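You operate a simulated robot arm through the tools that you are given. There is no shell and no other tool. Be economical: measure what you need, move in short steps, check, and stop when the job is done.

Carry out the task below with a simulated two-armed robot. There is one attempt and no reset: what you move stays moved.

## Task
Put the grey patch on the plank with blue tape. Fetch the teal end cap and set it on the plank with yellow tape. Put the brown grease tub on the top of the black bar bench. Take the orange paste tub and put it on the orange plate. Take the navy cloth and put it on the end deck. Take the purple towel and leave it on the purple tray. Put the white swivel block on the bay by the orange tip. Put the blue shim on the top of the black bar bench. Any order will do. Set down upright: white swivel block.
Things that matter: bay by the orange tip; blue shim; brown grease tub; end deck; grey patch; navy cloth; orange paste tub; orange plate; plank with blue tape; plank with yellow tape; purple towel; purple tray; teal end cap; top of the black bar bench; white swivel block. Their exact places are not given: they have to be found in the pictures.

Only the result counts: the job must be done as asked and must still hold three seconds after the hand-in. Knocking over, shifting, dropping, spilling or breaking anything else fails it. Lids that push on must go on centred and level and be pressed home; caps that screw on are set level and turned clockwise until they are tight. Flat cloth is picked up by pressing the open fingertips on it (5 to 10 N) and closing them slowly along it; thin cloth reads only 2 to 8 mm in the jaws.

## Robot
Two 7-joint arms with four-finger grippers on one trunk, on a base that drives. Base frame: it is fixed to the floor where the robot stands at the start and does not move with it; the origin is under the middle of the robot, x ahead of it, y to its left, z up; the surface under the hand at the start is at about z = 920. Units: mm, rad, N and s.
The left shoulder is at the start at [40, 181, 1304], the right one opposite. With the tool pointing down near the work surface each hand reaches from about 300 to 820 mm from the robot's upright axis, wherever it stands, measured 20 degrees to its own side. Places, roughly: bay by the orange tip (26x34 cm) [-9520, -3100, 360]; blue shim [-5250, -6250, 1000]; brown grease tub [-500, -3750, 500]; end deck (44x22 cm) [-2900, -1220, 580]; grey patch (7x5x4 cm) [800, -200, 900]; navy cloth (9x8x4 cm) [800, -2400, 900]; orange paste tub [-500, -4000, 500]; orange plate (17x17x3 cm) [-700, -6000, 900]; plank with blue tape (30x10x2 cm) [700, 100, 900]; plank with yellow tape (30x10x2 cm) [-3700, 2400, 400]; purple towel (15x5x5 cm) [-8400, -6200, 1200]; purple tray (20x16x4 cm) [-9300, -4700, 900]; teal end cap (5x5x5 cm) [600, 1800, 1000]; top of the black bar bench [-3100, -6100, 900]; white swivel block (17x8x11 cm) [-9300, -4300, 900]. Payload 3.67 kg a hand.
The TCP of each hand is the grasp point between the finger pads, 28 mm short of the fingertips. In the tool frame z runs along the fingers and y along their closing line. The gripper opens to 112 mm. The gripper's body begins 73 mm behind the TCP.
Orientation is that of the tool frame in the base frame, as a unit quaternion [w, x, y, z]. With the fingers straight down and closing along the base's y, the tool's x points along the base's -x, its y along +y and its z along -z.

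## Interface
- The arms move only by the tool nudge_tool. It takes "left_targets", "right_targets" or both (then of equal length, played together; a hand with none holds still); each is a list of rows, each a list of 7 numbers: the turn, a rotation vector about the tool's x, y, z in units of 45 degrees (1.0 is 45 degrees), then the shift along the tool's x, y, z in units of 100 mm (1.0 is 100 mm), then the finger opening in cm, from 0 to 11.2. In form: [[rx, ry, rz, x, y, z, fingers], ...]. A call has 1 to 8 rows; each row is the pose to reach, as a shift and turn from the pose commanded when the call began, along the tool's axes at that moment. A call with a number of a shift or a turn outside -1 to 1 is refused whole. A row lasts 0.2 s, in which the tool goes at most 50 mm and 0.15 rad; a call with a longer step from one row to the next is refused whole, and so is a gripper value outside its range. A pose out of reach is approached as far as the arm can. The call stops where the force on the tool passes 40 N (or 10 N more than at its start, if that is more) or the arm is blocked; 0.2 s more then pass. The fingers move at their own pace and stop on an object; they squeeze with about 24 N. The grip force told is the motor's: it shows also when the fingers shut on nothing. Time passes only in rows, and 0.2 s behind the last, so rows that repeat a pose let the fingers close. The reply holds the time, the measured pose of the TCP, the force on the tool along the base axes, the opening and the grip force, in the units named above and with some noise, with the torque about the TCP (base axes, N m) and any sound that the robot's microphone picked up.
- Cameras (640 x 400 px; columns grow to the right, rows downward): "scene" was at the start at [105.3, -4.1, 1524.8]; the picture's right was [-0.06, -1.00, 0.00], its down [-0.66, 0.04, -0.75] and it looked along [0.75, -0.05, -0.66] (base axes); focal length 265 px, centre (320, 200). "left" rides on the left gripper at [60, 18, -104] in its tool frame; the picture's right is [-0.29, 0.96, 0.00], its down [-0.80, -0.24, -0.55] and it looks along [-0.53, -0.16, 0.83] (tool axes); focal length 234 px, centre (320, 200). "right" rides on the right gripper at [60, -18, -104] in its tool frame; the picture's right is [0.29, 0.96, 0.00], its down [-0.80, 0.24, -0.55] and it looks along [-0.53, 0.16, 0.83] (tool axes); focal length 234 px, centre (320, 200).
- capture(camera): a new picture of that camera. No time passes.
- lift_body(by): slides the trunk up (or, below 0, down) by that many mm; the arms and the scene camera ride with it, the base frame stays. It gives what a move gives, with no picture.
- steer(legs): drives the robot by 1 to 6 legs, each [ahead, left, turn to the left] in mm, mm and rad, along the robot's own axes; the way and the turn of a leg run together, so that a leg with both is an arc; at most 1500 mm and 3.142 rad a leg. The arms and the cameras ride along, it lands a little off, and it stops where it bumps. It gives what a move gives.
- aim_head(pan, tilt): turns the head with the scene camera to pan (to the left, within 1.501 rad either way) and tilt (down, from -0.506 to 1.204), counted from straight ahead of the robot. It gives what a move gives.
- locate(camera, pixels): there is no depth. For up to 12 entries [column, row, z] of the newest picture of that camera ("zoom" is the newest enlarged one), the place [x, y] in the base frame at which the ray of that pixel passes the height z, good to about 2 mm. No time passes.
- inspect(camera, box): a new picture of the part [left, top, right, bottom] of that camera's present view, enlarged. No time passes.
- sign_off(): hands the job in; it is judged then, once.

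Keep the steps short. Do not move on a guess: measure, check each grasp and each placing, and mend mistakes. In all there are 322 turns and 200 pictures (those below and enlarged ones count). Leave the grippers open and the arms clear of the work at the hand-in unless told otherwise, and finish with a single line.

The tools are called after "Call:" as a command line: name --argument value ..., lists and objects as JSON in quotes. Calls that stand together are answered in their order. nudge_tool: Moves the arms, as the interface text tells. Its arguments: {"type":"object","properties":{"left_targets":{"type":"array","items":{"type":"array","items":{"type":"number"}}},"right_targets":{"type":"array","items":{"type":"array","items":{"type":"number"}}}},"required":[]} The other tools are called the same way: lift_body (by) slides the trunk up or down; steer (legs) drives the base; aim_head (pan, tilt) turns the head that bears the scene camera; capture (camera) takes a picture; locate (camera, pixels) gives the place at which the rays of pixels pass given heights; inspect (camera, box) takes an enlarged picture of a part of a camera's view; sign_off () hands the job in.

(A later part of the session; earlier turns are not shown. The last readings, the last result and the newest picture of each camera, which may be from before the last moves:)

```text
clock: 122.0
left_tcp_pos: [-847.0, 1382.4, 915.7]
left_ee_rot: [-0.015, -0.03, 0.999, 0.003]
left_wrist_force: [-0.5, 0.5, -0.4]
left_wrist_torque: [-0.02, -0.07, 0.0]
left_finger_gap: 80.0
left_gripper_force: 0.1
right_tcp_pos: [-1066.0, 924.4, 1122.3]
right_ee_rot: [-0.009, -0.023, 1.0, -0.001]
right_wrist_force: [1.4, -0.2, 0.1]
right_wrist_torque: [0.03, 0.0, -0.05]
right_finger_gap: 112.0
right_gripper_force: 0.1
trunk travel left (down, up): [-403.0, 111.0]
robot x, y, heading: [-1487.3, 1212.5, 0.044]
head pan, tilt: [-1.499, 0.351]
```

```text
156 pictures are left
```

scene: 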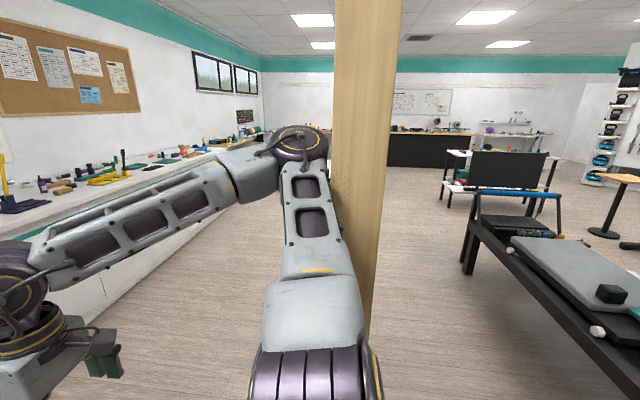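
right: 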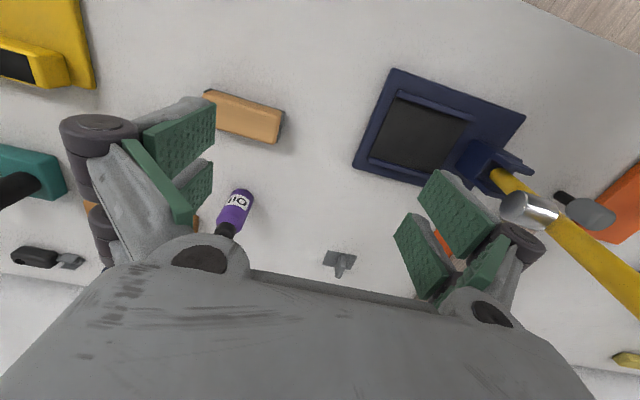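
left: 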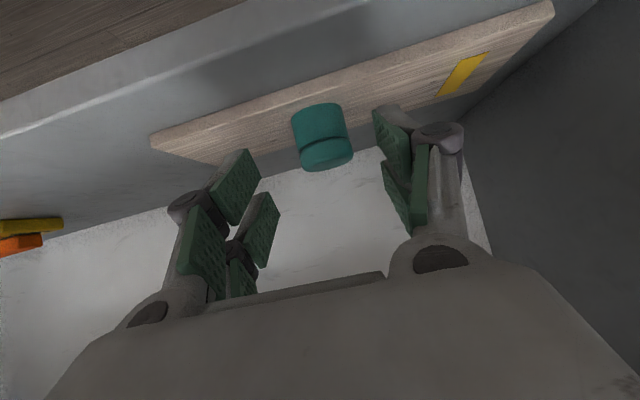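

The right elbow touches a wooden column at about (-1530,600). I step left, drive ahead 700 mm, then strafe right along the bench to y≈-2400.

Call:
steer --legs '[[0, 130, 0], [700, 0, -0.04], [0, -1500, 0], [0, -1500, 0], [0, -730, 0]]'

Call:
aim_head --pan 0 --tilt 0.5

Call:
capture --camera "scene"

```text
clock: 122.8
left_tcp_pos: [-856.2, 1405.0, 920.8]
left_ee_rot: [-0.011, -0.035, 0.999, 0.002]
left_wrist_force: [-0.6, -0.4, 1.3]
left_wrist_torque: [-0.03, 0.01, 0.01]
left_finger_gap: 79.8
left_gripper_force: 0.0
right_tcp_pos: [-1071.1, 942.6, 1125.4]
right_ee_rot: [-0.007, -0.029, 1.0, 0.0]
right_wrist_force: [-0.1, 0.8, -0.1]
right_wrist_torque: [-0.01, 0.0, -0.02]
right_finger_gap: 112.2
right_gripper_force: 0.0
trunk travel left (down, up): [-403.0, 111.0]
robot x, y, heading: [-1490.8, 1225.4, 0.062]
head pan, tilt: [-1.499, 0.351]
stopped in leg 1: the robot was blocked; the commanded pose is now the measured one
```

```text
clock: 124.4
left_tcp_pos: [-854.9, 1401.5, 920.9]
left_ee_rot: [-0.012, -0.035, 0.999, 0.002]
left_wrist_force: [0.2, 0.2, 0.3]
left_wrist_torque: [-0.01, 0.02, 0.01]
left_finger_gap: 80.0
left_gripper_force: 0.0
right_tcp_pos: [-1070.5, 940.4, 1124.7]
right_ee_rot: [-0.008, -0.028, 1.0, 0.0]
right_wrist_force: [-0.5, 0.3, -0.7]
right_wrist_torque: [-0.02, 0.03, -0.01]
right_finger_gap: 111.9
right_gripper_force: 0.0
trunk travel left (down, up): [-403.0, 111.0]
robot x, y, heading: [-1491.1, 1230.2, 0.056]
head pan, tilt: [0.0, 0.499]
```

```text
155 pictures are left
```

scene: 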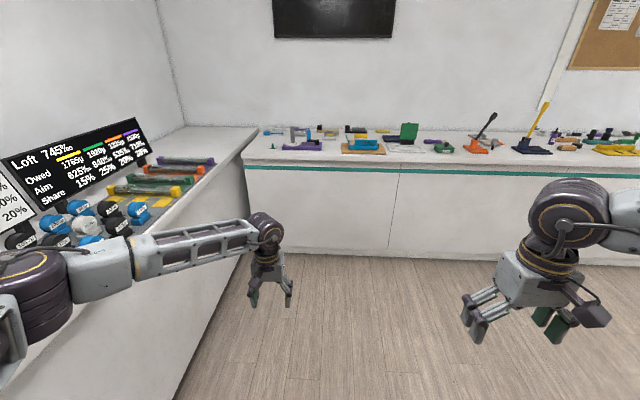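

The left elbow is over the side bench with its weights, which may be what it touched. I look left.

Call:
aim_head --pan 1.2 --tilt 0.6

Call:
capture --camera "scene"

```text
clock: 125.8
left_tcp_pos: [-854.5, 1402.6, 920.7]
left_ee_rot: [-0.012, -0.034, 0.999, 0.001]
left_wrist_force: [-0.7, -0.1, -0.2]
left_wrist_torque: [0.0, 0.01, 0.01]
left_finger_gap: 80.0
left_gripper_force: 0.0
right_tcp_pos: [-1070.2, 940.8, 1124.3]
right_ee_rot: [-0.007, -0.028, 1.0, -0.001]
right_wrist_force: [-0.5, -0.7, -0.7]
right_wrist_torque: [-0.02, 0.0, 0.0]
right_finger_gap: 112.0
right_gripper_force: 0.0
trunk travel left (down, up): [-403.0, 111.0]
robot x, y, heading: [-1489.0, 1225.0, 0.05]
head pan, tilt: [1.201, 0.6]
```

```text
154 pictures are left
```

scene: 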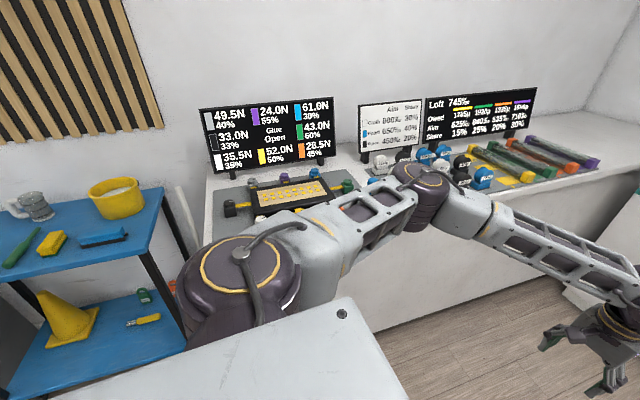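

The left elbow hangs low near the weights. I raise the left hand 200 mm and bring it inwards before moving on.

Call:
nudge_tool --left_targets '[[0, 0, 0, 0, 0, -0.5, 8], [0, 0, 0, 0, 0, -1, 8]]'

Call:
nudge_tool --left_targets '[[0, 0, 0, 0, 0, -0.5, 8], [0, 0, 0, 0, 0, -1, 8], [0, 0, 0, 0, -0.5, -1, 8], [0, 0, 0, 0, -1, -1, 8]]'

Call:
capture --camera "scene"

```text
clock: 126.4
left_tcp_pos: [-852.6, 1397.7, 1018.1]
left_ee_rot: [-0.013, -0.034, 0.999, 0.003]
left_wrist_force: [-0.4, 0.7, -1.0]
left_wrist_torque: [0.0, -0.05, 0.0]
left_finger_gap: 80.1
left_gripper_force: 0.0
right_tcp_pos: [-1069.7, 940.6, 1124.8]
right_ee_rot: [-0.007, -0.028, 1.0, -0.001]
right_wrist_force: [-0.3, 0.2, -0.2]
right_wrist_torque: [0.0, 0.01, -0.02]
right_finger_gap: 112.2
right_gripper_force: 0.2
trunk travel left (down, up): [-403.0, 111.0]
robot x, y, heading: [-1492.3, 1228.0, 0.058]
head pan, tilt: [1.201, 0.6]
```

```text
clock: 127.4
left_tcp_pos: [-847.6, 1302.0, 1118.3]
left_ee_rot: [-0.012, -0.036, 0.999, 0.003]
left_wrist_force: [0.2, 1.1, 0.5]
left_wrist_torque: [-0.05, 0.02, 0.01]
left_finger_gap: 79.7
left_gripper_force: 0.0
right_tcp_pos: [-1070.3, 941.2, 1126.0]
right_ee_rot: [-0.007, -0.028, 1.0, -0.001]
right_wrist_force: [-0.8, 0.2, -0.1]
right_wrist_torque: [0.0, 0.0, 0.01]
right_finger_gap: 111.8
right_gripper_force: 0.0
trunk travel left (down, up): [-403.0, 111.0]
robot x, y, heading: [-1486.6, 1225.8, 0.056]
head pan, tilt: [1.201, 0.6]
```

```text
153 pictures are left
```

scene: 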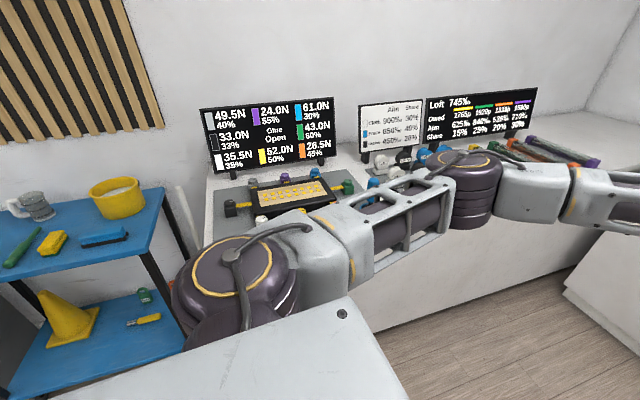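

The elbow is now higher and clear of the bench. I drive ahead 700 mm to free the right elbow from the column, then strafe right.

Call:
steer --legs '[[700, 0, -0.055], [0, -1400, 0], [0, -1200, 0], [0, -1000, 0]]'

Call:
aim_head --pan 0 --tilt 0.5

Call:
capture --camera "scene"

```text
clock: 149.1
left_tcp_pos: [-124.0, -2357.8, 1123.5]
left_ee_rot: [-0.007, -0.005, 1.0, 0.003]
left_wrist_force: [0.1, 0.9, -0.2]
left_wrist_torque: [0.0, 0.01, -0.02]
left_finger_gap: 80.1
left_gripper_force: 0.1
right_tcp_pos: [-367.2, -2703.7, 1127.8]
right_ee_rot: [-0.003, 0.002, 1.0, 0.002]
right_wrist_force: [-0.2, 0.0, -0.5]
right_wrist_torque: [-0.01, 0.02, -0.01]
right_finger_gap: 112.2
right_gripper_force: 0.0
trunk travel left (down, up): [-403.0, 111.0]
robot x, y, heading: [-762.1, -2389.6, -0.003]
head pan, tilt: [1.201, 0.6]
```

```text
clock: 150.5
left_tcp_pos: [-124.7, -2357.1, 1123.3]
left_ee_rot: [-0.007, -0.005, 1.0, 0.005]
left_wrist_force: [0.0, 0.4, 0.1]
left_wrist_torque: [-0.01, 0.04, 0.05]
left_finger_gap: 80.1
left_gripper_force: 0.0
right_tcp_pos: [-366.9, -2704.4, 1126.7]
right_ee_rot: [-0.003, 0.002, 1.0, 0.001]
right_wrist_force: [-0.4, 0.6, 0.6]
right_wrist_torque: [0.01, -0.01, -0.01]
right_finger_gap: 112.0
right_gripper_force: 0.0
trunk travel left (down, up): [-403.0, 111.0]
robot x, y, heading: [-758.9, -2390.8, -0.001]
head pan, tilt: [0.0, 0.499]
```

```text
152 pictures are left
```

scene: 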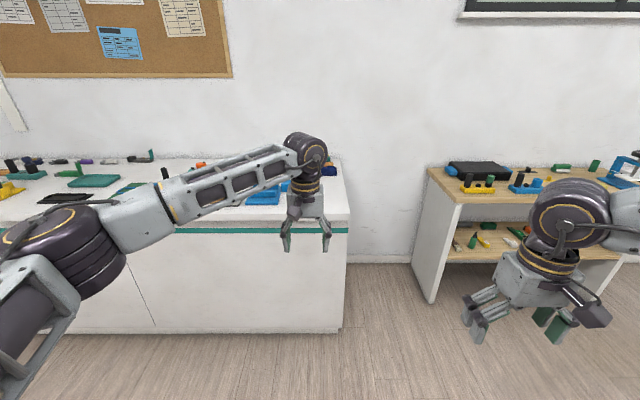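

The bench ends near y≈-2500, with something navy behind the hand at (330,170). I drive ahead 550 mm and look with the left camera too.

Call:
steer --legs '[[600, 0, 0]]'

Call:
capture --camera "scene"

Call:
capture --camera "left"

```text
clock: 154.1
left_tcp_pos: [489.0, -2361.1, 1123.7]
left_ee_rot: [-0.008, -0.004, 1.0, 0.004]
left_wrist_force: [0.2, -1.0, -0.6]
left_wrist_torque: [0.01, 0.01, -0.01]
left_finger_gap: 79.9
left_gripper_force: 0.1
right_tcp_pos: [244.0, -2705.5, 1127.2]
right_ee_rot: [-0.003, 0.003, 1.0, 0.001]
right_wrist_force: [-0.3, 0.0, 0.4]
right_wrist_torque: [0.0, 0.01, -0.04]
right_finger_gap: 111.9
right_gripper_force: 0.0
trunk travel left (down, up): [-403.0, 111.0]
robot x, y, heading: [-149.8, -2394.1, -0.004]
head pan, tilt: [0.0, 0.499]
```

```text
151 pictures are left
```

scene: 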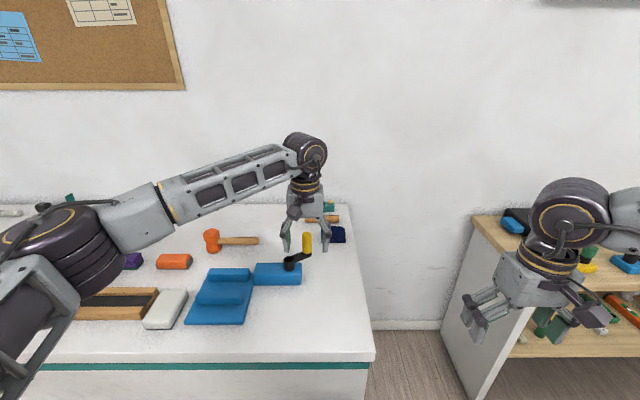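

```text
150 pictures are left
```

left: 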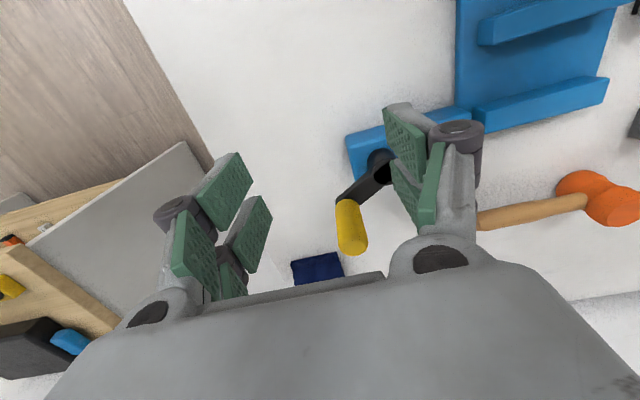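

Call:
inspect --camera "scene" --box '[270, 190, 390, 265]'

Call:
locate --camera "left" --pixels '[[318, 268, 930], [292, 262, 940], [338, 254, 940], [346, 276, 920], [297, 285, 920]]'

```text
5.33 times, centred on (330, 228) of scene
```

zoom: 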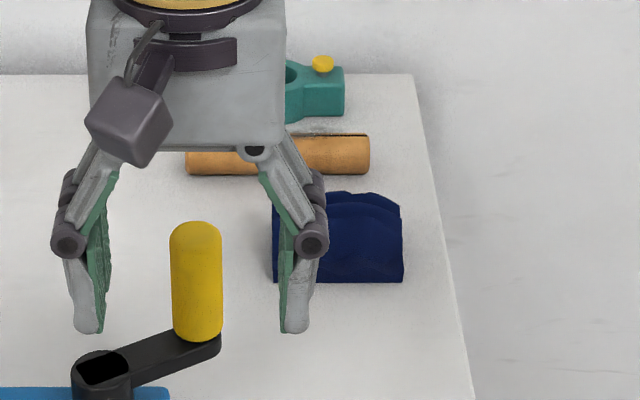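

```text
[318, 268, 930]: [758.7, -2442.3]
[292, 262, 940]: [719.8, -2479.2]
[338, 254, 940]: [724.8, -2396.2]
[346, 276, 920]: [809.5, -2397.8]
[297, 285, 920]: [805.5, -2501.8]
```

The navy cloth is a folded lump at about (760,-2445). I drive ahead 130 mm and put the left hand above it for a closer look.

Call:
steer --legs '[[130, -60, 0]]'

Call:
nudge_tool --left_targets '[[0, 0, 0, -0.4, -0.1, 0, 11], [0, 0, 0, -0.8, -0.25, 0, 11]]'

Call:
capture --camera "left"

```text
clock: 155.4
left_tcp_pos: [619.5, -2418.8, 1125.3]
left_ee_rot: [-0.008, -0.006, 1.0, 0.004]
left_wrist_force: [-1.4, -0.5, 0.7]
left_wrist_torque: [-0.02, -0.02, -0.03]
left_finger_gap: 80.0
left_gripper_force: 0.0
right_tcp_pos: [377.5, -2764.9, 1128.5]
right_ee_rot: [-0.002, 0.001, 1.0, 0.001]
right_wrist_force: [-0.3, -0.5, -0.1]
right_wrist_torque: [0.01, -0.04, 0.04]
right_finger_gap: 112.3
right_gripper_force: 0.1
trunk travel left (down, up): [-403.0, 111.0]
robot x, y, heading: [-17.0, -2450.8, -0.004]
head pan, tilt: [0.0, 0.499]
```

```text
clock: 156.0
left_tcp_pos: [702.6, -2445.3, 1121.3]
left_ee_rot: [-0.008, -0.005, 1.0, 0.005]
left_wrist_force: [-0.3, -0.3, -0.2]
left_wrist_torque: [-0.02, 0.02, 0.02]
left_finger_gap: 110.2
left_gripper_force: 0.1
right_tcp_pos: [378.4, -2766.7, 1126.4]
right_ee_rot: [-0.003, 0.0, 1.0, 0.003]
right_wrist_force: [0.3, -0.4, -0.3]
right_wrist_torque: [0.01, 0.0, -0.01]
right_finger_gap: 111.8
right_gripper_force: 0.1
trunk travel left (down, up): [-403.0, 111.0]
robot x, y, heading: [-17.6, -2452.1, -0.003]
head pan, tilt: [0.0, 0.499]
```

```text
148 pictures are left
```

left: 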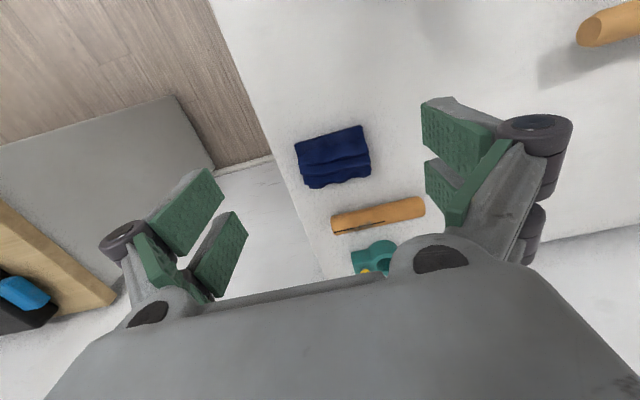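

Call:
inspect --camera "left" --box '[270, 110, 398, 190]'

Call:
locate --camera "zoom" --pixels '[[120, 170, 935], [470, 75, 935], [505, 250, 935], [200, 390, 920], [515, 290, 920], [300, 260, 950]]'

```text
5.00 times, centred on (334, 150) of left
```

zoom: 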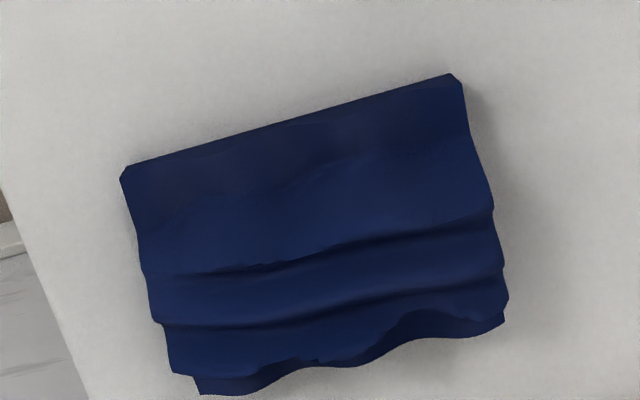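

```text
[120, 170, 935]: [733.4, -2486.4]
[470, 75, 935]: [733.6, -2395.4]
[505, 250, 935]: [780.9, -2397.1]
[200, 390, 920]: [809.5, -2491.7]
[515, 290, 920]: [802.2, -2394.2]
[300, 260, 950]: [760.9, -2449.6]
```

The cloth is a ridged heap spanning y -2488…-2395, x 733…805 and about 40 mm high. I'll straddle it along y with the fingers fully open. I align and descend halfway.

Call:
nudge_tool --left_targets '[[0, 0, 0, -0.4, 0.03, 0, 11.2], [0, 0, 0, -0.66, 0.03, 0.3, 11.2], [0, 0, 0, -0.66, 0.03, 0.75, 11.2], [0, 0, 0, -0.66, 0.03, 1, 11.2]]'

Call:
capture --camera "left"

```text
clock: 157.0
left_tcp_pos: [735.7, -2429.1, 1024.9]
left_ee_rot: [-0.007, -0.006, 1.0, 0.006]
left_wrist_force: [-0.3, 0.0, 0.5]
left_wrist_torque: [0.02, 0.01, -0.01]
left_finger_gap: 111.9
left_gripper_force: 0.1
left hand out of reach, approached as far as the arm can: row 1, 2, 3, 4
right_tcp_pos: [378.2, -2766.6, 1127.5]
right_ee_rot: [-0.002, 0.001, 1.0, 0.003]
right_wrist_force: [0.2, 0.2, 0.2]
right_wrist_torque: [0.05, -0.01, 0.02]
right_finger_gap: 112.1
right_gripper_force: 0.0
trunk travel left (down, up): [-403.0, 111.0]
robot x, y, heading: [-14.1, -2450.9, -0.0]
head pan, tilt: [0.0, 0.499]
```

```text
146 pictures are left
```

left: 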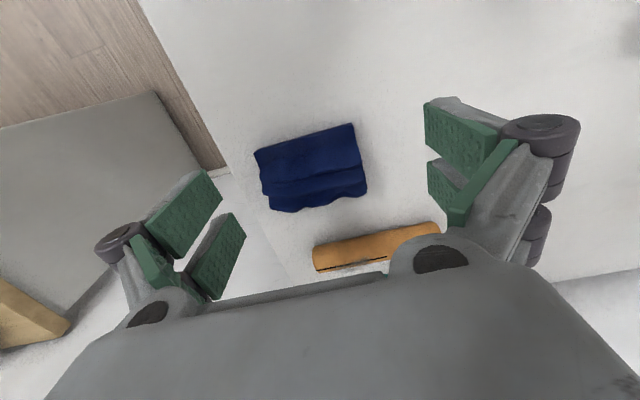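

Reach ended short, so I drive the base 35 mm ahead and 20 mm right.

Call:
steer --legs '[[40, -15, 0]]'

Call:
locate --camera "left" --pixels '[[254, 153, 935], [352, 124, 935], [368, 180, 930], [262, 195, 930], [271, 211, 920], [367, 193, 920]]'

```text
clock: 157.9
left_tcp_pos: [770.6, -2437.1, 1027.0]
left_ee_rot: [-0.005, -0.006, 1.0, 0.003]
left_wrist_force: [-1.4, 0.4, 1.1]
left_wrist_torque: [-0.06, -0.08, 0.0]
left_finger_gap: 112.0
left_gripper_force: 0.1
right_tcp_pos: [412.3, -2777.1, 1129.7]
right_ee_rot: [0.0, 0.0, 1.0, 0.0]
right_wrist_force: [-1.5, -0.2, 0.2]
right_wrist_torque: [-0.02, -0.1, 0.0]
right_finger_gap: 111.9
right_gripper_force: 0.2
trunk travel left (down, up): [-403.0, 111.0]
robot x, y, heading: [20.5, -2467.3, -0.003]
head pan, tilt: [0.0, 0.499]
```

```text
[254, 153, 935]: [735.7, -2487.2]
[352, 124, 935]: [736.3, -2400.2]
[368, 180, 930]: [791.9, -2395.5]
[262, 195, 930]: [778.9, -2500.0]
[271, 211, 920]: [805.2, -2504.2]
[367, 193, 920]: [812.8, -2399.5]
```

The cloth's middle is (762,-2445). I align and lower to z≈955, watching the force.

Call:
nudge_tool --left_targets '[[0, 0, 0, 0.08, -0.08, 0, 11.2], [0, 0, 0, 0.08, -0.08, 0.3, 11.2], [0, 0, 0, 0.08, -0.08, 0.55, 11.2], [0, 0, 0, 0.08, -0.08, 0.65, 11.2], [0, 0, 0, 0.08, -0.08, 0.72, 11.2]]'

Call:
capture --camera "left"

```text
clock: 159.1
left_tcp_pos: [764.6, -2448.4, 951.4]
left_ee_rot: [-0.007, -0.007, 1.0, 0.005]
left_wrist_force: [-0.1, 0.9, -1.0]
left_wrist_torque: [-0.01, 0.01, 0.0]
left_finger_gap: 112.0
left_gripper_force: 0.0
right_tcp_pos: [417.6, -2778.0, 1127.6]
right_ee_rot: [-0.002, 0.0, 1.0, 0.001]
right_wrist_force: [0.1, -0.1, 0.3]
right_wrist_torque: [0.0, 0.0, 0.0]
right_finger_gap: 111.9
right_gripper_force: 0.1
trunk travel left (down, up): [-403.0, 111.0]
robot x, y, heading: [24.2, -2468.1, 0.002]
head pan, tilt: [0.0, 0.499]
```

```text
145 pictures are left
```

left: 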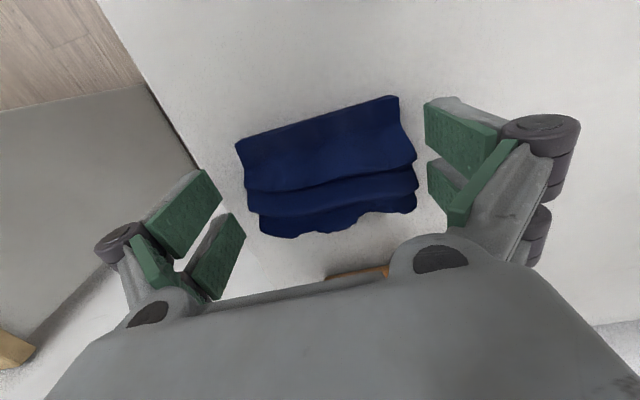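

Straddled without contact. I close slowly.

Call:
nudge_tool --left_targets '[[0, 0, 0, 0, 0, 0, 9.5], [0, 0, 0, 0, 0, 0, 8.5], [0, 0, 0, 0, 0, 0, 7.5], [0, 0, 0, 0, 0, 0, 6.5], [0, 0, 0, 0, 0, 0, 5.5], [0, 0, 0, 0, 0, 0, 4.5], [0, 0, 0, 0, 0, 0, 3.5], [0, 0, 0, 0, 0, 0, 2.5]]'

Call:
capture --camera "left"

```text
clock: 160.9
left_tcp_pos: [762.9, -2447.7, 952.4]
left_ee_rot: [-0.007, -0.006, 1.0, 0.005]
left_wrist_force: [1.3, 2.1, 6.4]
left_wrist_torque: [0.1, -0.02, -0.02]
left_finger_gap: 85.4
left_gripper_force: 23.9
right_tcp_pos: [418.0, -2778.8, 1127.4]
right_ee_rot: [-0.002, 0.0, 1.0, 0.001]
right_wrist_force: [0.2, 0.1, 0.7]
right_wrist_torque: [0.0, 0.02, -0.01]
right_finger_gap: 112.2
right_gripper_force: 0.1
trunk travel left (down, up): [-403.0, 111.0]
robot x, y, heading: [22.6, -2466.1, 0.0]
head pan, tilt: [0.0, 0.499]
```

```text
144 pictures are left
```

left: 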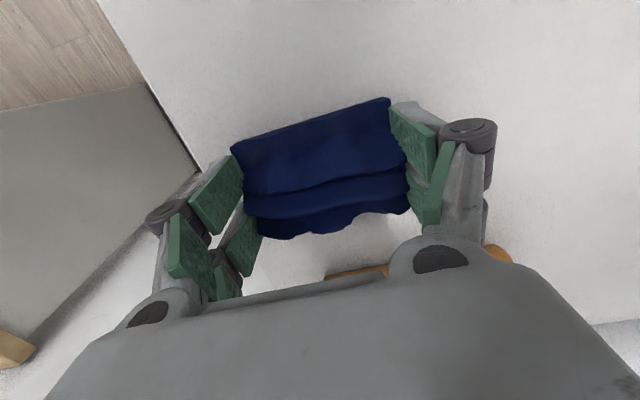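

Gripped firmly at 85 mm with 24 N. I lift and check.

Call:
nudge_tool --left_targets '[[0, 0, 0, 0, 0, -0.3, 2.5], [0, 0, 0, 0, 0, -0.7, 2.5], [0, 0, 0, 0, 0, -1, 2.5]]'

Call:
nudge_tool --left_targets '[[0, 0, 0, 0.2, 0, -0.4, 2.5], [0, 0, 0, 0.6, 0, -0.7, 2.5], [0, 0, 0, 1, 0, -0.9, 2.5]]'

Call:
capture --camera "left"

```text
clock: 161.7
left_tcp_pos: [765.8, -2452.3, 1051.9]
left_ee_rot: [-0.007, -0.006, 1.0, 0.005]
left_wrist_force: [0.2, -0.5, -0.6]
left_wrist_torque: [0.01, -0.03, -0.01]
left_finger_gap: 85.8
left_gripper_force: 23.9
right_tcp_pos: [417.4, -2778.5, 1128.5]
right_ee_rot: [-0.003, -0.001, 1.0, 0.002]
right_wrist_force: [-1.4, -0.2, -0.3]
right_wrist_torque: [0.03, 0.0, 0.02]
right_finger_gap: 112.2
right_gripper_force: 0.1
trunk travel left (down, up): [-403.0, 111.0]
robot x, y, heading: [20.0, -2463.8, 0.001]
head pan, tilt: [0.0, 0.499]
```

```text
clock: 162.5
left_tcp_pos: [666.2, -2447.8, 1144.7]
left_ee_rot: [-0.006, -0.006, 1.0, 0.005]
left_wrist_force: [-0.2, -0.3, -1.1]
left_wrist_torque: [-0.01, -0.01, 0.0]
left_finger_gap: 85.5
left_gripper_force: 24.4
right_tcp_pos: [417.0, -2779.0, 1128.4]
right_ee_rot: [-0.002, -0.001, 1.0, 0.001]
right_wrist_force: [-0.6, 0.1, 0.2]
right_wrist_torque: [0.01, 0.0, 0.01]
right_finger_gap: 112.2
right_gripper_force: 0.2
trunk travel left (down, up): [-403.0, 111.0]
robot x, y, heading: [22.7, -2469.5, -0.002]
head pan, tilt: [0.0, 0.499]
```

```text
143 pictures are left
```

left: 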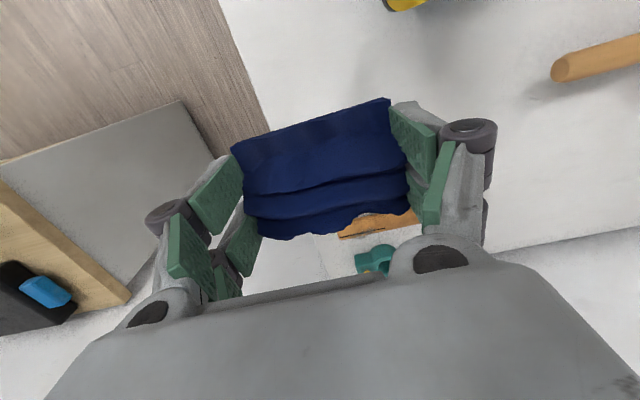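

The cloth is secure. I back 650 mm and turn around to face the end deck.

Call:
steer --legs '[[-650, 0, 0], [0, 0, 1.5], [0, 0, 1.3]]'

Call:
capture --camera "scene"

```text
clock: 173.7
left_tcp_pos: [-1220.9, -2244.8, 1144.8]
left_ee_rot: [0.006, 0.984, -0.178, 0.007]
left_wrist_force: [-0.2, 0.5, -1.2]
left_wrist_torque: [-0.02, 0.0, 0.03]
left_finger_gap: 85.5
left_gripper_force: 24.0
right_tcp_pos: [-865.7, -2028.3, 1126.9]
right_ee_rot: [0.002, 0.983, -0.184, 0.002]
right_wrist_force: [-0.3, -0.4, -0.3]
right_wrist_torque: [0.0, 0.02, 0.0]
right_finger_gap: 112.2
right_gripper_force: 0.0
trunk travel left (down, up): [-403.0, 111.0]
robot x, y, heading: [-614.5, -2460.6, 2.768]
head pan, tilt: [0.0, 0.499]
```

```text
142 pictures are left
```

scene: 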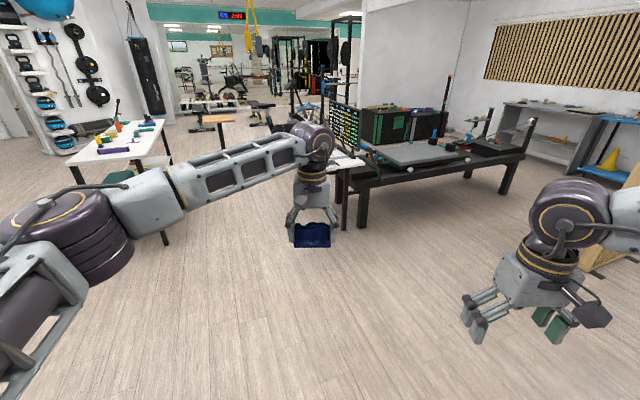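

The machine's near end is at (355,180), and a white table is at left. I measure floor points to plan the way.

Call:
locate --camera "scene" --pixels '[[165, 243, 0], [362, 229, 0], [344, 231, 0], [503, 195, 0], [150, 150, 900], [600, 265, 0]]'

Call:
inspect --camera "scene" --box '[300, 90, 540, 240]'

```text
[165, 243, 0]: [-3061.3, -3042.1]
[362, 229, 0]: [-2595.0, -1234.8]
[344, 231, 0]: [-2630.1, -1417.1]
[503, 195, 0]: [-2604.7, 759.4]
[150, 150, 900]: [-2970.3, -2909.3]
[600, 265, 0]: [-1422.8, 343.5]
```

```text
2.67 times, centred on (420, 165) of scene
```

zoom: 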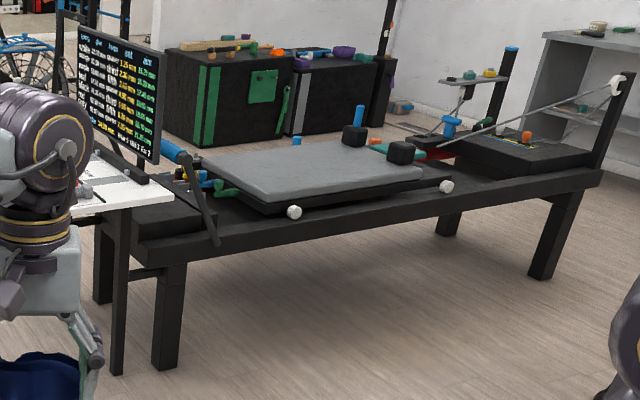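

The deck is the black end plate beside a small white table with a screen, which blocks the south side. I'll approach from the east at about (-2150,-1010), facing west.

Call:
steer --legs '[[980, -400, 0], [880, -380, 0], [0, 0, 0.374]]'

Call:
aim_head --pan 0.3 --tilt 0.7

Call:
capture --camera "scene"

```text
clock: 185.1
left_tcp_pos: [-2748.3, -1068.6, 1144.2]
left_ee_rot: [0.004, 1.0, 0.01, 0.008]
left_wrist_force: [0.4, -1.2, -1.2]
left_wrist_torque: [-0.03, 0.01, 0.0]
left_finger_gap: 85.4
left_gripper_force: 24.5
right_tcp_pos: [-2500.1, -735.3, 1127.1]
right_ee_rot: [0.002, 1.0, 0.004, 0.003]
right_wrist_force: [0.7, -0.7, -0.1]
right_wrist_torque: [0.0, -0.02, -0.04]
right_finger_gap: 111.9
right_gripper_force: 0.0
trunk travel left (down, up): [-403.0, 111.0]
robot x, y, heading: [-2101.3, -1048.7, -3.132]
head pan, tilt: [0.0, 0.499]
```

```text
clock: 185.9
left_tcp_pos: [-2748.9, -1069.6, 1144.0]
left_ee_rot: [0.004, 1.0, 0.011, 0.008]
left_wrist_force: [-0.5, -0.9, -1.2]
left_wrist_torque: [-0.01, -0.01, 0.02]
left_finger_gap: 85.8
left_gripper_force: 23.5
right_tcp_pos: [-2500.0, -735.8, 1127.0]
right_ee_rot: [0.001, 1.0, 0.004, 0.002]
right_wrist_force: [0.1, 0.3, 0.2]
right_wrist_torque: [0.02, 0.0, 0.03]
right_finger_gap: 112.1
right_gripper_force: 0.1
trunk travel left (down, up): [-403.0, 111.0]
robot x, y, heading: [-2101.4, -1044.5, -3.13]
head pan, tilt: [0.3, 0.7]
```

```text
140 pictures are left
```

scene: 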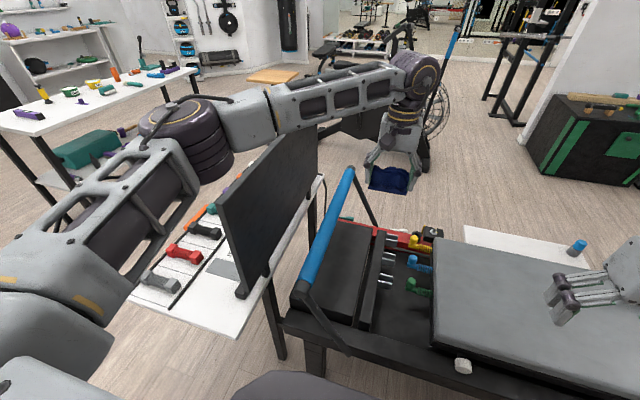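

The left elbow is near the black screen, so I must not simply lower the trunk here. I measure the deck, the blue foot bar and the screen.

Call:
locate --camera "scene" --pixels '[[345, 222, 580], [385, 232, 580], [362, 330, 580], [298, 300, 580], [350, 172, 800], [305, 288, 800], [242, 298, 760], [228, 207, 1100], [315, 125, 1100], [322, 180, 760]]'

Call:
inspect --camera "scene" --box '[220, 150, 460, 300]'

Call:
capture --camera "left"

```text
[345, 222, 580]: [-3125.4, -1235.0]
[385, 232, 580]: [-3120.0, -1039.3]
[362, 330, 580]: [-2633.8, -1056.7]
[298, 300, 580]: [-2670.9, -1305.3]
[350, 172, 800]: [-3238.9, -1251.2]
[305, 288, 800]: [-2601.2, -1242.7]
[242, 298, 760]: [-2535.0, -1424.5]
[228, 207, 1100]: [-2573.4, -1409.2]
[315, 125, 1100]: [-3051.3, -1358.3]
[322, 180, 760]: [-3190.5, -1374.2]
```

```text
2.67 times, centred on (340, 225) of scene
```

zoom: 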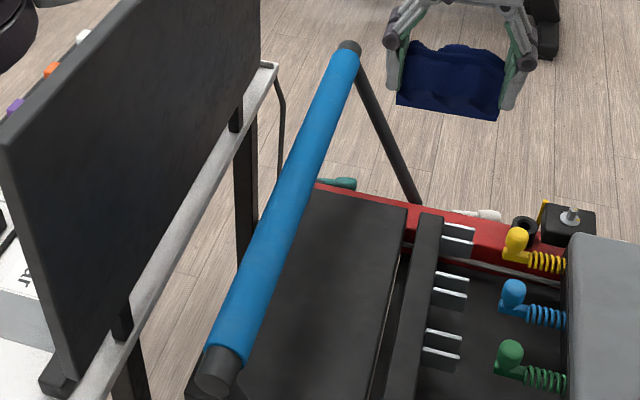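

```text
138 pictures are left
```

left: 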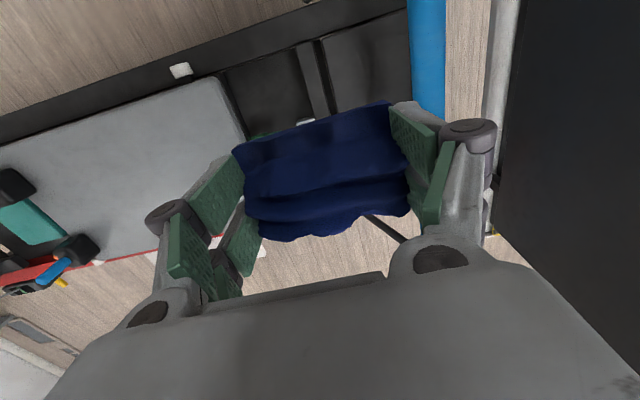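

Call:
locate --camera "left" --pixels '[[427, 30, 650], [427, 30, 750], [427, 30, 850], [330, 40, 580], [330, 115, 580], [405, 95, 580], [440, 90, 580]]'

Call:
locate --camera "scene" --pixels '[[328, 230, 650], [328, 230, 750], [328, 230, 850], [371.7, 226.8, 580], [349, 300, 580], [339, 221, 580], [291, 296, 580]]'

```text
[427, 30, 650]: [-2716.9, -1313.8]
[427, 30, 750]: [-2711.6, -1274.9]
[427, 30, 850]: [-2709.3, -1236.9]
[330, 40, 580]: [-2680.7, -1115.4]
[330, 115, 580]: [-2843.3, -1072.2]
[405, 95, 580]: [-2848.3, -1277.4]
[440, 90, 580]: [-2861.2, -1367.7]
```

```text
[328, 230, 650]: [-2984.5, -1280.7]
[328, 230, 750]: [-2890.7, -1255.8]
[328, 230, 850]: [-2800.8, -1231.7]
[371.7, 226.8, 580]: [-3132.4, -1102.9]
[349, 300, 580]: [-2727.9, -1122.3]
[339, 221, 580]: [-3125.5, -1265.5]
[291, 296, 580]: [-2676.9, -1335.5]
```

The foot bar runs over the deck at y≈-1235, z≈855, so only the strip y -1210…-1110 is open from above. I turn the hand 90° (closing along x, camera to the north) to make it slim in y.

Call:
nudge_tool --left_targets '[[0, 0, -0.18, 0, 0, 0, 2.5], [0, 0, -0.36, 0, 0, 0, 2.5], [0, 0, -0.54, 0, 0, 0, 2.5], [0, 0, -0.72, 0, 0, 0, 2.5], [0, 0, -0.9, 0, 0, 0, 2.5], [0, 0, -1, 0, 0, 0, 2.5]]'

Call:
nudge_tool --left_targets '[[0, 0, -0.18, 0, 0, 0, 2.5], [0, 0, -0.36, 0, 0, 0, 2.5], [0, 0, -0.54, 0, 0, 0, 2.5], [0, 0, -0.72, 0, 0, 0, 2.5], [0, 0, -0.9, 0, 0, 0, 2.5], [0, 0, -1, 0, 0, 0, 2.5]]'

Call:
capture --camera "scene"

Call:
capture --camera "left"

```text
clock: 187.3
left_tcp_pos: [-2747.9, -1070.0, 1145.5]
left_ee_rot: [0.007, 0.92, 0.393, 0.006]
left_wrist_force: [0.3, 0.0, 0.0]
left_wrist_torque: [-0.01, 0.01, 0.04]
left_finger_gap: 85.6
left_gripper_force: 23.8
right_tcp_pos: [-2499.5, -736.9, 1127.6]
right_ee_rot: [0.001, 1.0, 0.004, 0.003]
right_wrist_force: [-0.4, -0.3, 0.0]
right_wrist_torque: [0.0, -0.02, 0.0]
right_finger_gap: 111.9
right_gripper_force: 0.0
trunk travel left (down, up): [-403.0, 111.0]
robot x, y, heading: [-2102.4, -1044.0, -3.139]
head pan, tilt: [0.3, 0.7]
```

```text
clock: 188.7
left_tcp_pos: [-2748.6, -1070.7, 1144.7]
left_ee_rot: [0.009, 0.699, 0.715, 0.003]
left_wrist_force: [0.4, 0.7, 0.3]
left_wrist_torque: [0.0, 0.0, -0.01]
left_finger_gap: 85.9
left_gripper_force: 24.3
right_tcp_pos: [-2500.3, -736.0, 1127.3]
right_ee_rot: [0.001, 1.0, 0.004, 0.002]
right_wrist_force: [0.0, -0.2, -0.5]
right_wrist_torque: [0.0, -0.02, 0.0]
right_finger_gap: 112.1
right_gripper_force: 0.0
trunk travel left (down, up): [-403.0, 111.0]
robot x, y, heading: [-2103.9, -1044.3, -3.133]
head pan, tilt: [0.3, 0.7]
```

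```text
137 pictures are left
```

scene: 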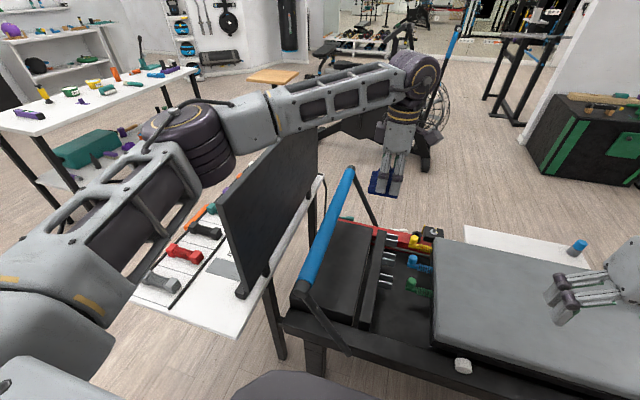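

```text
136 pictures are left
```

left: 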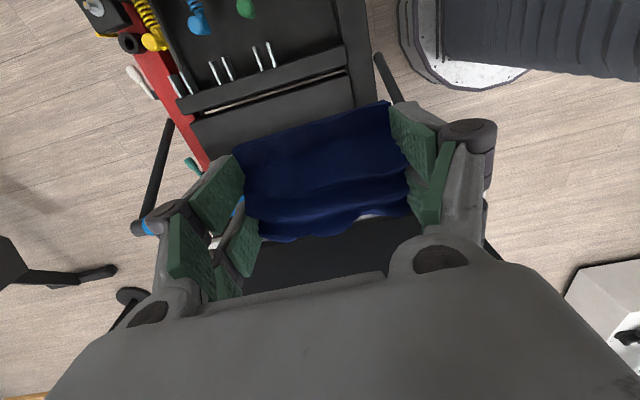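

Call:
locate --camera "scene" --pixels '[[185, 140, 1250], [185, 140, 1350], [270, 165, 1100], [270, 165, 1200], [232, 297, 760]]'

Call:
locate --camera "left" --pixels '[[200, 122, 580], [350, 80, 580], [150, 228, 855], [238, 207, 855], [270, 76, 600]]'

```text
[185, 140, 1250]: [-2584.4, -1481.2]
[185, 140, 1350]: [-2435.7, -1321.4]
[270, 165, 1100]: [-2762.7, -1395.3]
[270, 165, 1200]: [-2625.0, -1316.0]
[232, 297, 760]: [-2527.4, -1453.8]
```

```text
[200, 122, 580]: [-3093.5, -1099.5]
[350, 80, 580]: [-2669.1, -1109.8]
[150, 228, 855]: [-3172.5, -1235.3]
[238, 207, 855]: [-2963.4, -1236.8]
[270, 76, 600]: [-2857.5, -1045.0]
```

The deck's north edge is y≈-1105. To keep the left elbow away from the screen, I reposition to about (-2280,-650), turned half left, so the elbow falls over free floor.

Call:
steer --legs '[[0, -394, 0], [176, 0, 0], [0, 0, 0.51]]'

Call:
nudge_tool --left_targets '[[0, 0, 0.18, 0, 0, 0, 2.5], [0, 0, 0.36, 0, 0, 0, 2.5], [0, 0, 0.54, 0, 0, 0, 2.5], [0, 0, 0.65, 0, 0, 0, 2.5]]'

Call:
capture --camera "scene"

```text
clock: 194.0
left_tcp_pos: [-2835.5, -969.8, 1145.3]
left_ee_rot: [0.007, 0.504, 0.863, 0.004]
left_wrist_force: [-0.8, -0.9, -2.0]
left_wrist_torque: [0.0, 0.01, 0.02]
left_finger_gap: 85.6
left_gripper_force: 23.6
right_tcp_pos: [-2775.4, -558.9, 1127.7]
right_ee_rot: [0.0, 0.969, 0.248, 0.002]
right_wrist_force: [0.7, 0.2, -0.3]
right_wrist_torque: [0.0, 0.0, 0.0]
right_finger_gap: 111.9
right_gripper_force: 0.0
trunk travel left (down, up): [-403.0, 111.0]
robot x, y, heading: [-2280.1, -640.0, -2.644]
head pan, tilt: [0.3, 0.7]
```

```text
clock: 195.0
left_tcp_pos: [-2836.3, -969.6, 1145.0]
left_ee_rot: [0.006, 0.707, 0.707, 0.006]
left_wrist_force: [-0.4, 0.6, -1.1]
left_wrist_torque: [-0.01, -0.01, 0.04]
left_finger_gap: 85.4
left_gripper_force: 23.5
right_tcp_pos: [-2775.0, -558.6, 1128.4]
right_ee_rot: [0.0, 0.969, 0.248, 0.003]
right_wrist_force: [0.3, -0.3, 0.4]
right_wrist_torque: [0.04, 0.02, -0.01]
right_finger_gap: 112.1
right_gripper_force: 0.1
trunk travel left (down, up): [-403.0, 111.0]
robot x, y, heading: [-2278.3, -642.0, -2.642]
head pan, tilt: [0.3, 0.7]
```

```text
135 pictures are left
```

scene: 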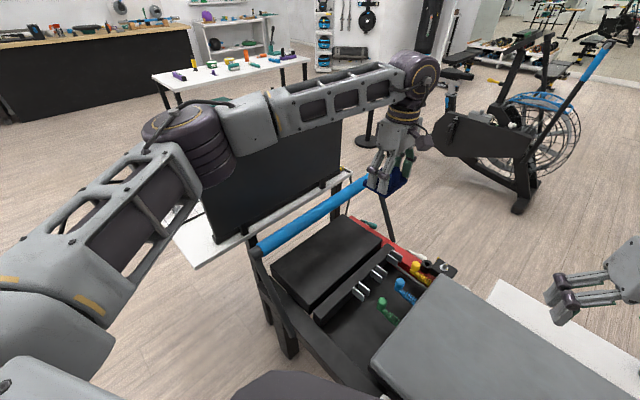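

The elbow is clear of the screen now. I move the hand over the strip to about (-2800,-1155).

Call:
nudge_tool --left_targets '[[0, 0, 0, -0.45, 0.1, 0, 2.5], [0, 0, 0, -0.9, 0.2, 0, 2.5], [0, 0, 0, -1, 0.3, 0, 2.5]]'

Call:
nudge_tool --left_targets '[[0, 0, 0, -0.45, 0.05, 0, 2.5], [0, 0, 0, -0.83, 0.06, 0, 2.5]]'

Call:
capture --camera "left"

Call:
capture --camera "scene"

```text
clock: 195.8
left_tcp_pos: [-2807.7, -1070.1, 1145.4]
left_ee_rot: [0.006, 0.707, 0.708, 0.005]
left_wrist_force: [-0.9, 0.6, -0.1]
left_wrist_torque: [-0.01, 0.0, -0.01]
left_finger_gap: 85.6
left_gripper_force: 23.7
right_tcp_pos: [-2774.3, -556.9, 1127.3]
right_ee_rot: [0.0, 0.969, 0.247, 0.003]
right_wrist_force: [-1.1, 0.1, -1.0]
right_wrist_torque: [-0.04, -0.01, -0.02]
right_finger_gap: 111.8
right_gripper_force: 0.0
trunk travel left (down, up): [-403.0, 111.0]
robot x, y, heading: [-2278.3, -643.4, -2.64]
head pan, tilt: [0.3, 0.7]
```

```text
clock: 196.4
left_tcp_pos: [-2800.4, -1153.7, 1141.7]
left_ee_rot: [0.007, 0.706, 0.708, 0.006]
left_wrist_force: [-0.9, -0.2, -0.8]
left_wrist_torque: [0.03, 0.0, -0.01]
left_finger_gap: 86.0
left_gripper_force: 23.3
right_tcp_pos: [-2775.3, -558.2, 1127.5]
right_ee_rot: [0.0, 0.969, 0.248, 0.002]
right_wrist_force: [0.1, 0.1, -0.8]
right_wrist_torque: [0.01, -0.01, -0.01]
right_finger_gap: 112.0
right_gripper_force: 0.0
trunk travel left (down, up): [-403.0, 111.0]
robot x, y, heading: [-2278.6, -638.4, -2.644]
head pan, tilt: [0.3, 0.7]
```

```text
134 pictures are left
```

left: 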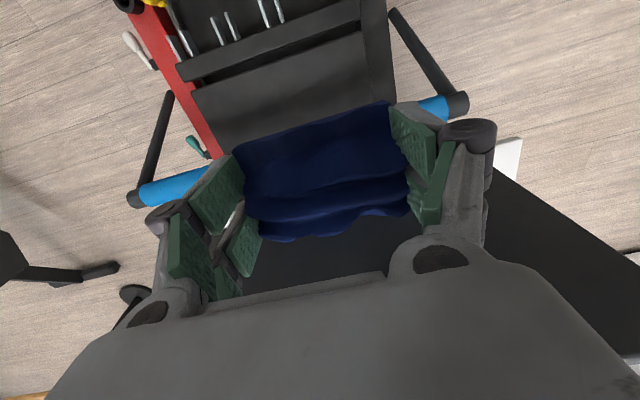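

```text
133 pictures are left
```

scene: 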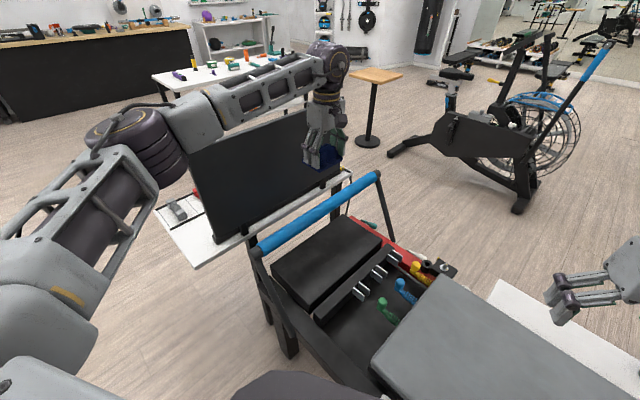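

Call:
locate --camera "left" --pixels '[[445, 105, 800], [445, 105, 850], [445, 105, 900], [165, 188, 800], [165, 188, 850], [165, 188, 900], [200, 160, 580], [365, 115, 580]]'

Call:
locate --camera "scene" --pixels '[[310, 217, 800], [310, 217, 850], [310, 217, 900], [262, 248, 800], [262, 248, 850], [262, 248, 900]]'

```text
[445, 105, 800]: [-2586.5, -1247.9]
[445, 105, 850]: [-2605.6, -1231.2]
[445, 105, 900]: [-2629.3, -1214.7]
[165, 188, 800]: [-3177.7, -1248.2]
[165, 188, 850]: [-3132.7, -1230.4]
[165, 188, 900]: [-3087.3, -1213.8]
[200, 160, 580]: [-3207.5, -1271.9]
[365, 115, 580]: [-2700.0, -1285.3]
```

```text
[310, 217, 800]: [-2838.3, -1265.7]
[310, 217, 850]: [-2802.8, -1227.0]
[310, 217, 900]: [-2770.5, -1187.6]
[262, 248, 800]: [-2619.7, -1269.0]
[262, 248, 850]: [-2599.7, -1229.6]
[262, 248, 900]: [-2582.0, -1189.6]
```

The bar is at y≈-1231, z≈847. I'll place at y≈-1140, with a slight tilt that keeps the wrist away from the bar. I lower the trunk 180 mm first and check.

Call:
nudge_tool --left_targets '[[0, -0.07, 0, 0.13, 0, 0, 2.5], [0, -0.14, 0, 0.13, 0, 0, 2.5]]'

Call:
lift_body --by -180

Call:
capture --camera "scene"

```text
clock: 197.0
left_tcp_pos: [-2800.2, -1140.0, 1144.0]
left_ee_rot: [0.046, 0.706, 0.706, -0.033]
left_wrist_force: [-0.5, -0.7, -1.5]
left_wrist_torque: [0.01, 0.02, 0.01]
left_finger_gap: 85.6
left_gripper_force: 23.9
right_tcp_pos: [-2774.7, -558.3, 1127.5]
right_ee_rot: [0.0, 0.969, 0.247, 0.003]
right_wrist_force: [-0.6, 0.2, 0.7]
right_wrist_torque: [0.02, -0.04, 0.01]
right_finger_gap: 112.0
right_gripper_force: 0.0
trunk travel left (down, up): [-403.0, 111.0]
robot x, y, heading: [-2278.4, -640.9, -2.642]
head pan, tilt: [0.3, 0.7]
```

```text
clock: 199.0
left_tcp_pos: [-2800.3, -1141.3, 965.1]
left_ee_rot: [0.045, 0.706, 0.706, -0.033]
left_wrist_force: [0.4, -0.7, -0.6]
left_wrist_torque: [-0.01, -0.02, 0.03]
left_finger_gap: 85.6
left_gripper_force: 23.5
right_tcp_pos: [-2774.9, -558.1, 948.9]
right_ee_rot: [0.0, 0.969, 0.247, 0.003]
right_wrist_force: [-0.6, 0.4, -0.9]
right_wrist_torque: [-0.03, 0.0, 0.0]
right_finger_gap: 112.2
right_gripper_force: 0.1
trunk travel left (down, up): [-223.0, 291.0]
robot x, y, heading: [-2279.3, -642.0, -2.643]
head pan, tilt: [0.3, 0.7]
```

```text
132 pictures are left
```

scene: 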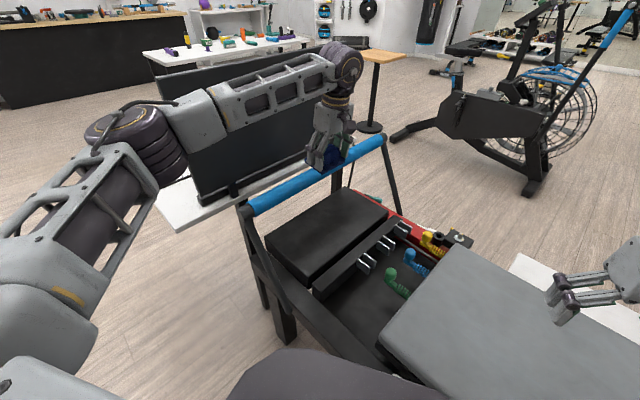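

The elbow and forearm are in front of the screen. I lower the hand 95 mm with the arm.

Call:
nudge_tool --left_targets '[[0, 0, 0, 0.05, 0, 0.45, 2.5], [0, 0, 0, 0.11, 0, 0.95, 2.5]]'

Call:
capture --camera "scene"

```text
refused: row 2 steps farther than a row can; nothing moved
```

```text
131 pictures are left
```

scene: 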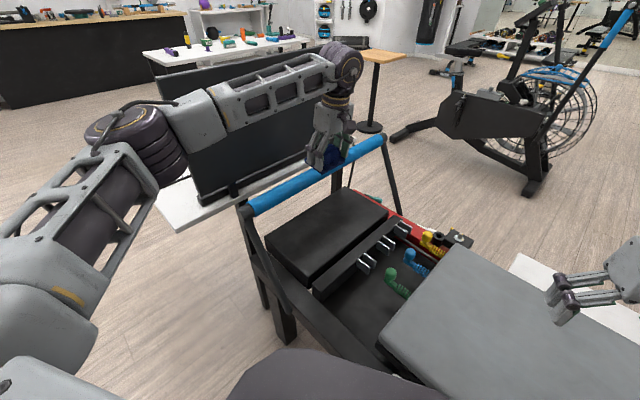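

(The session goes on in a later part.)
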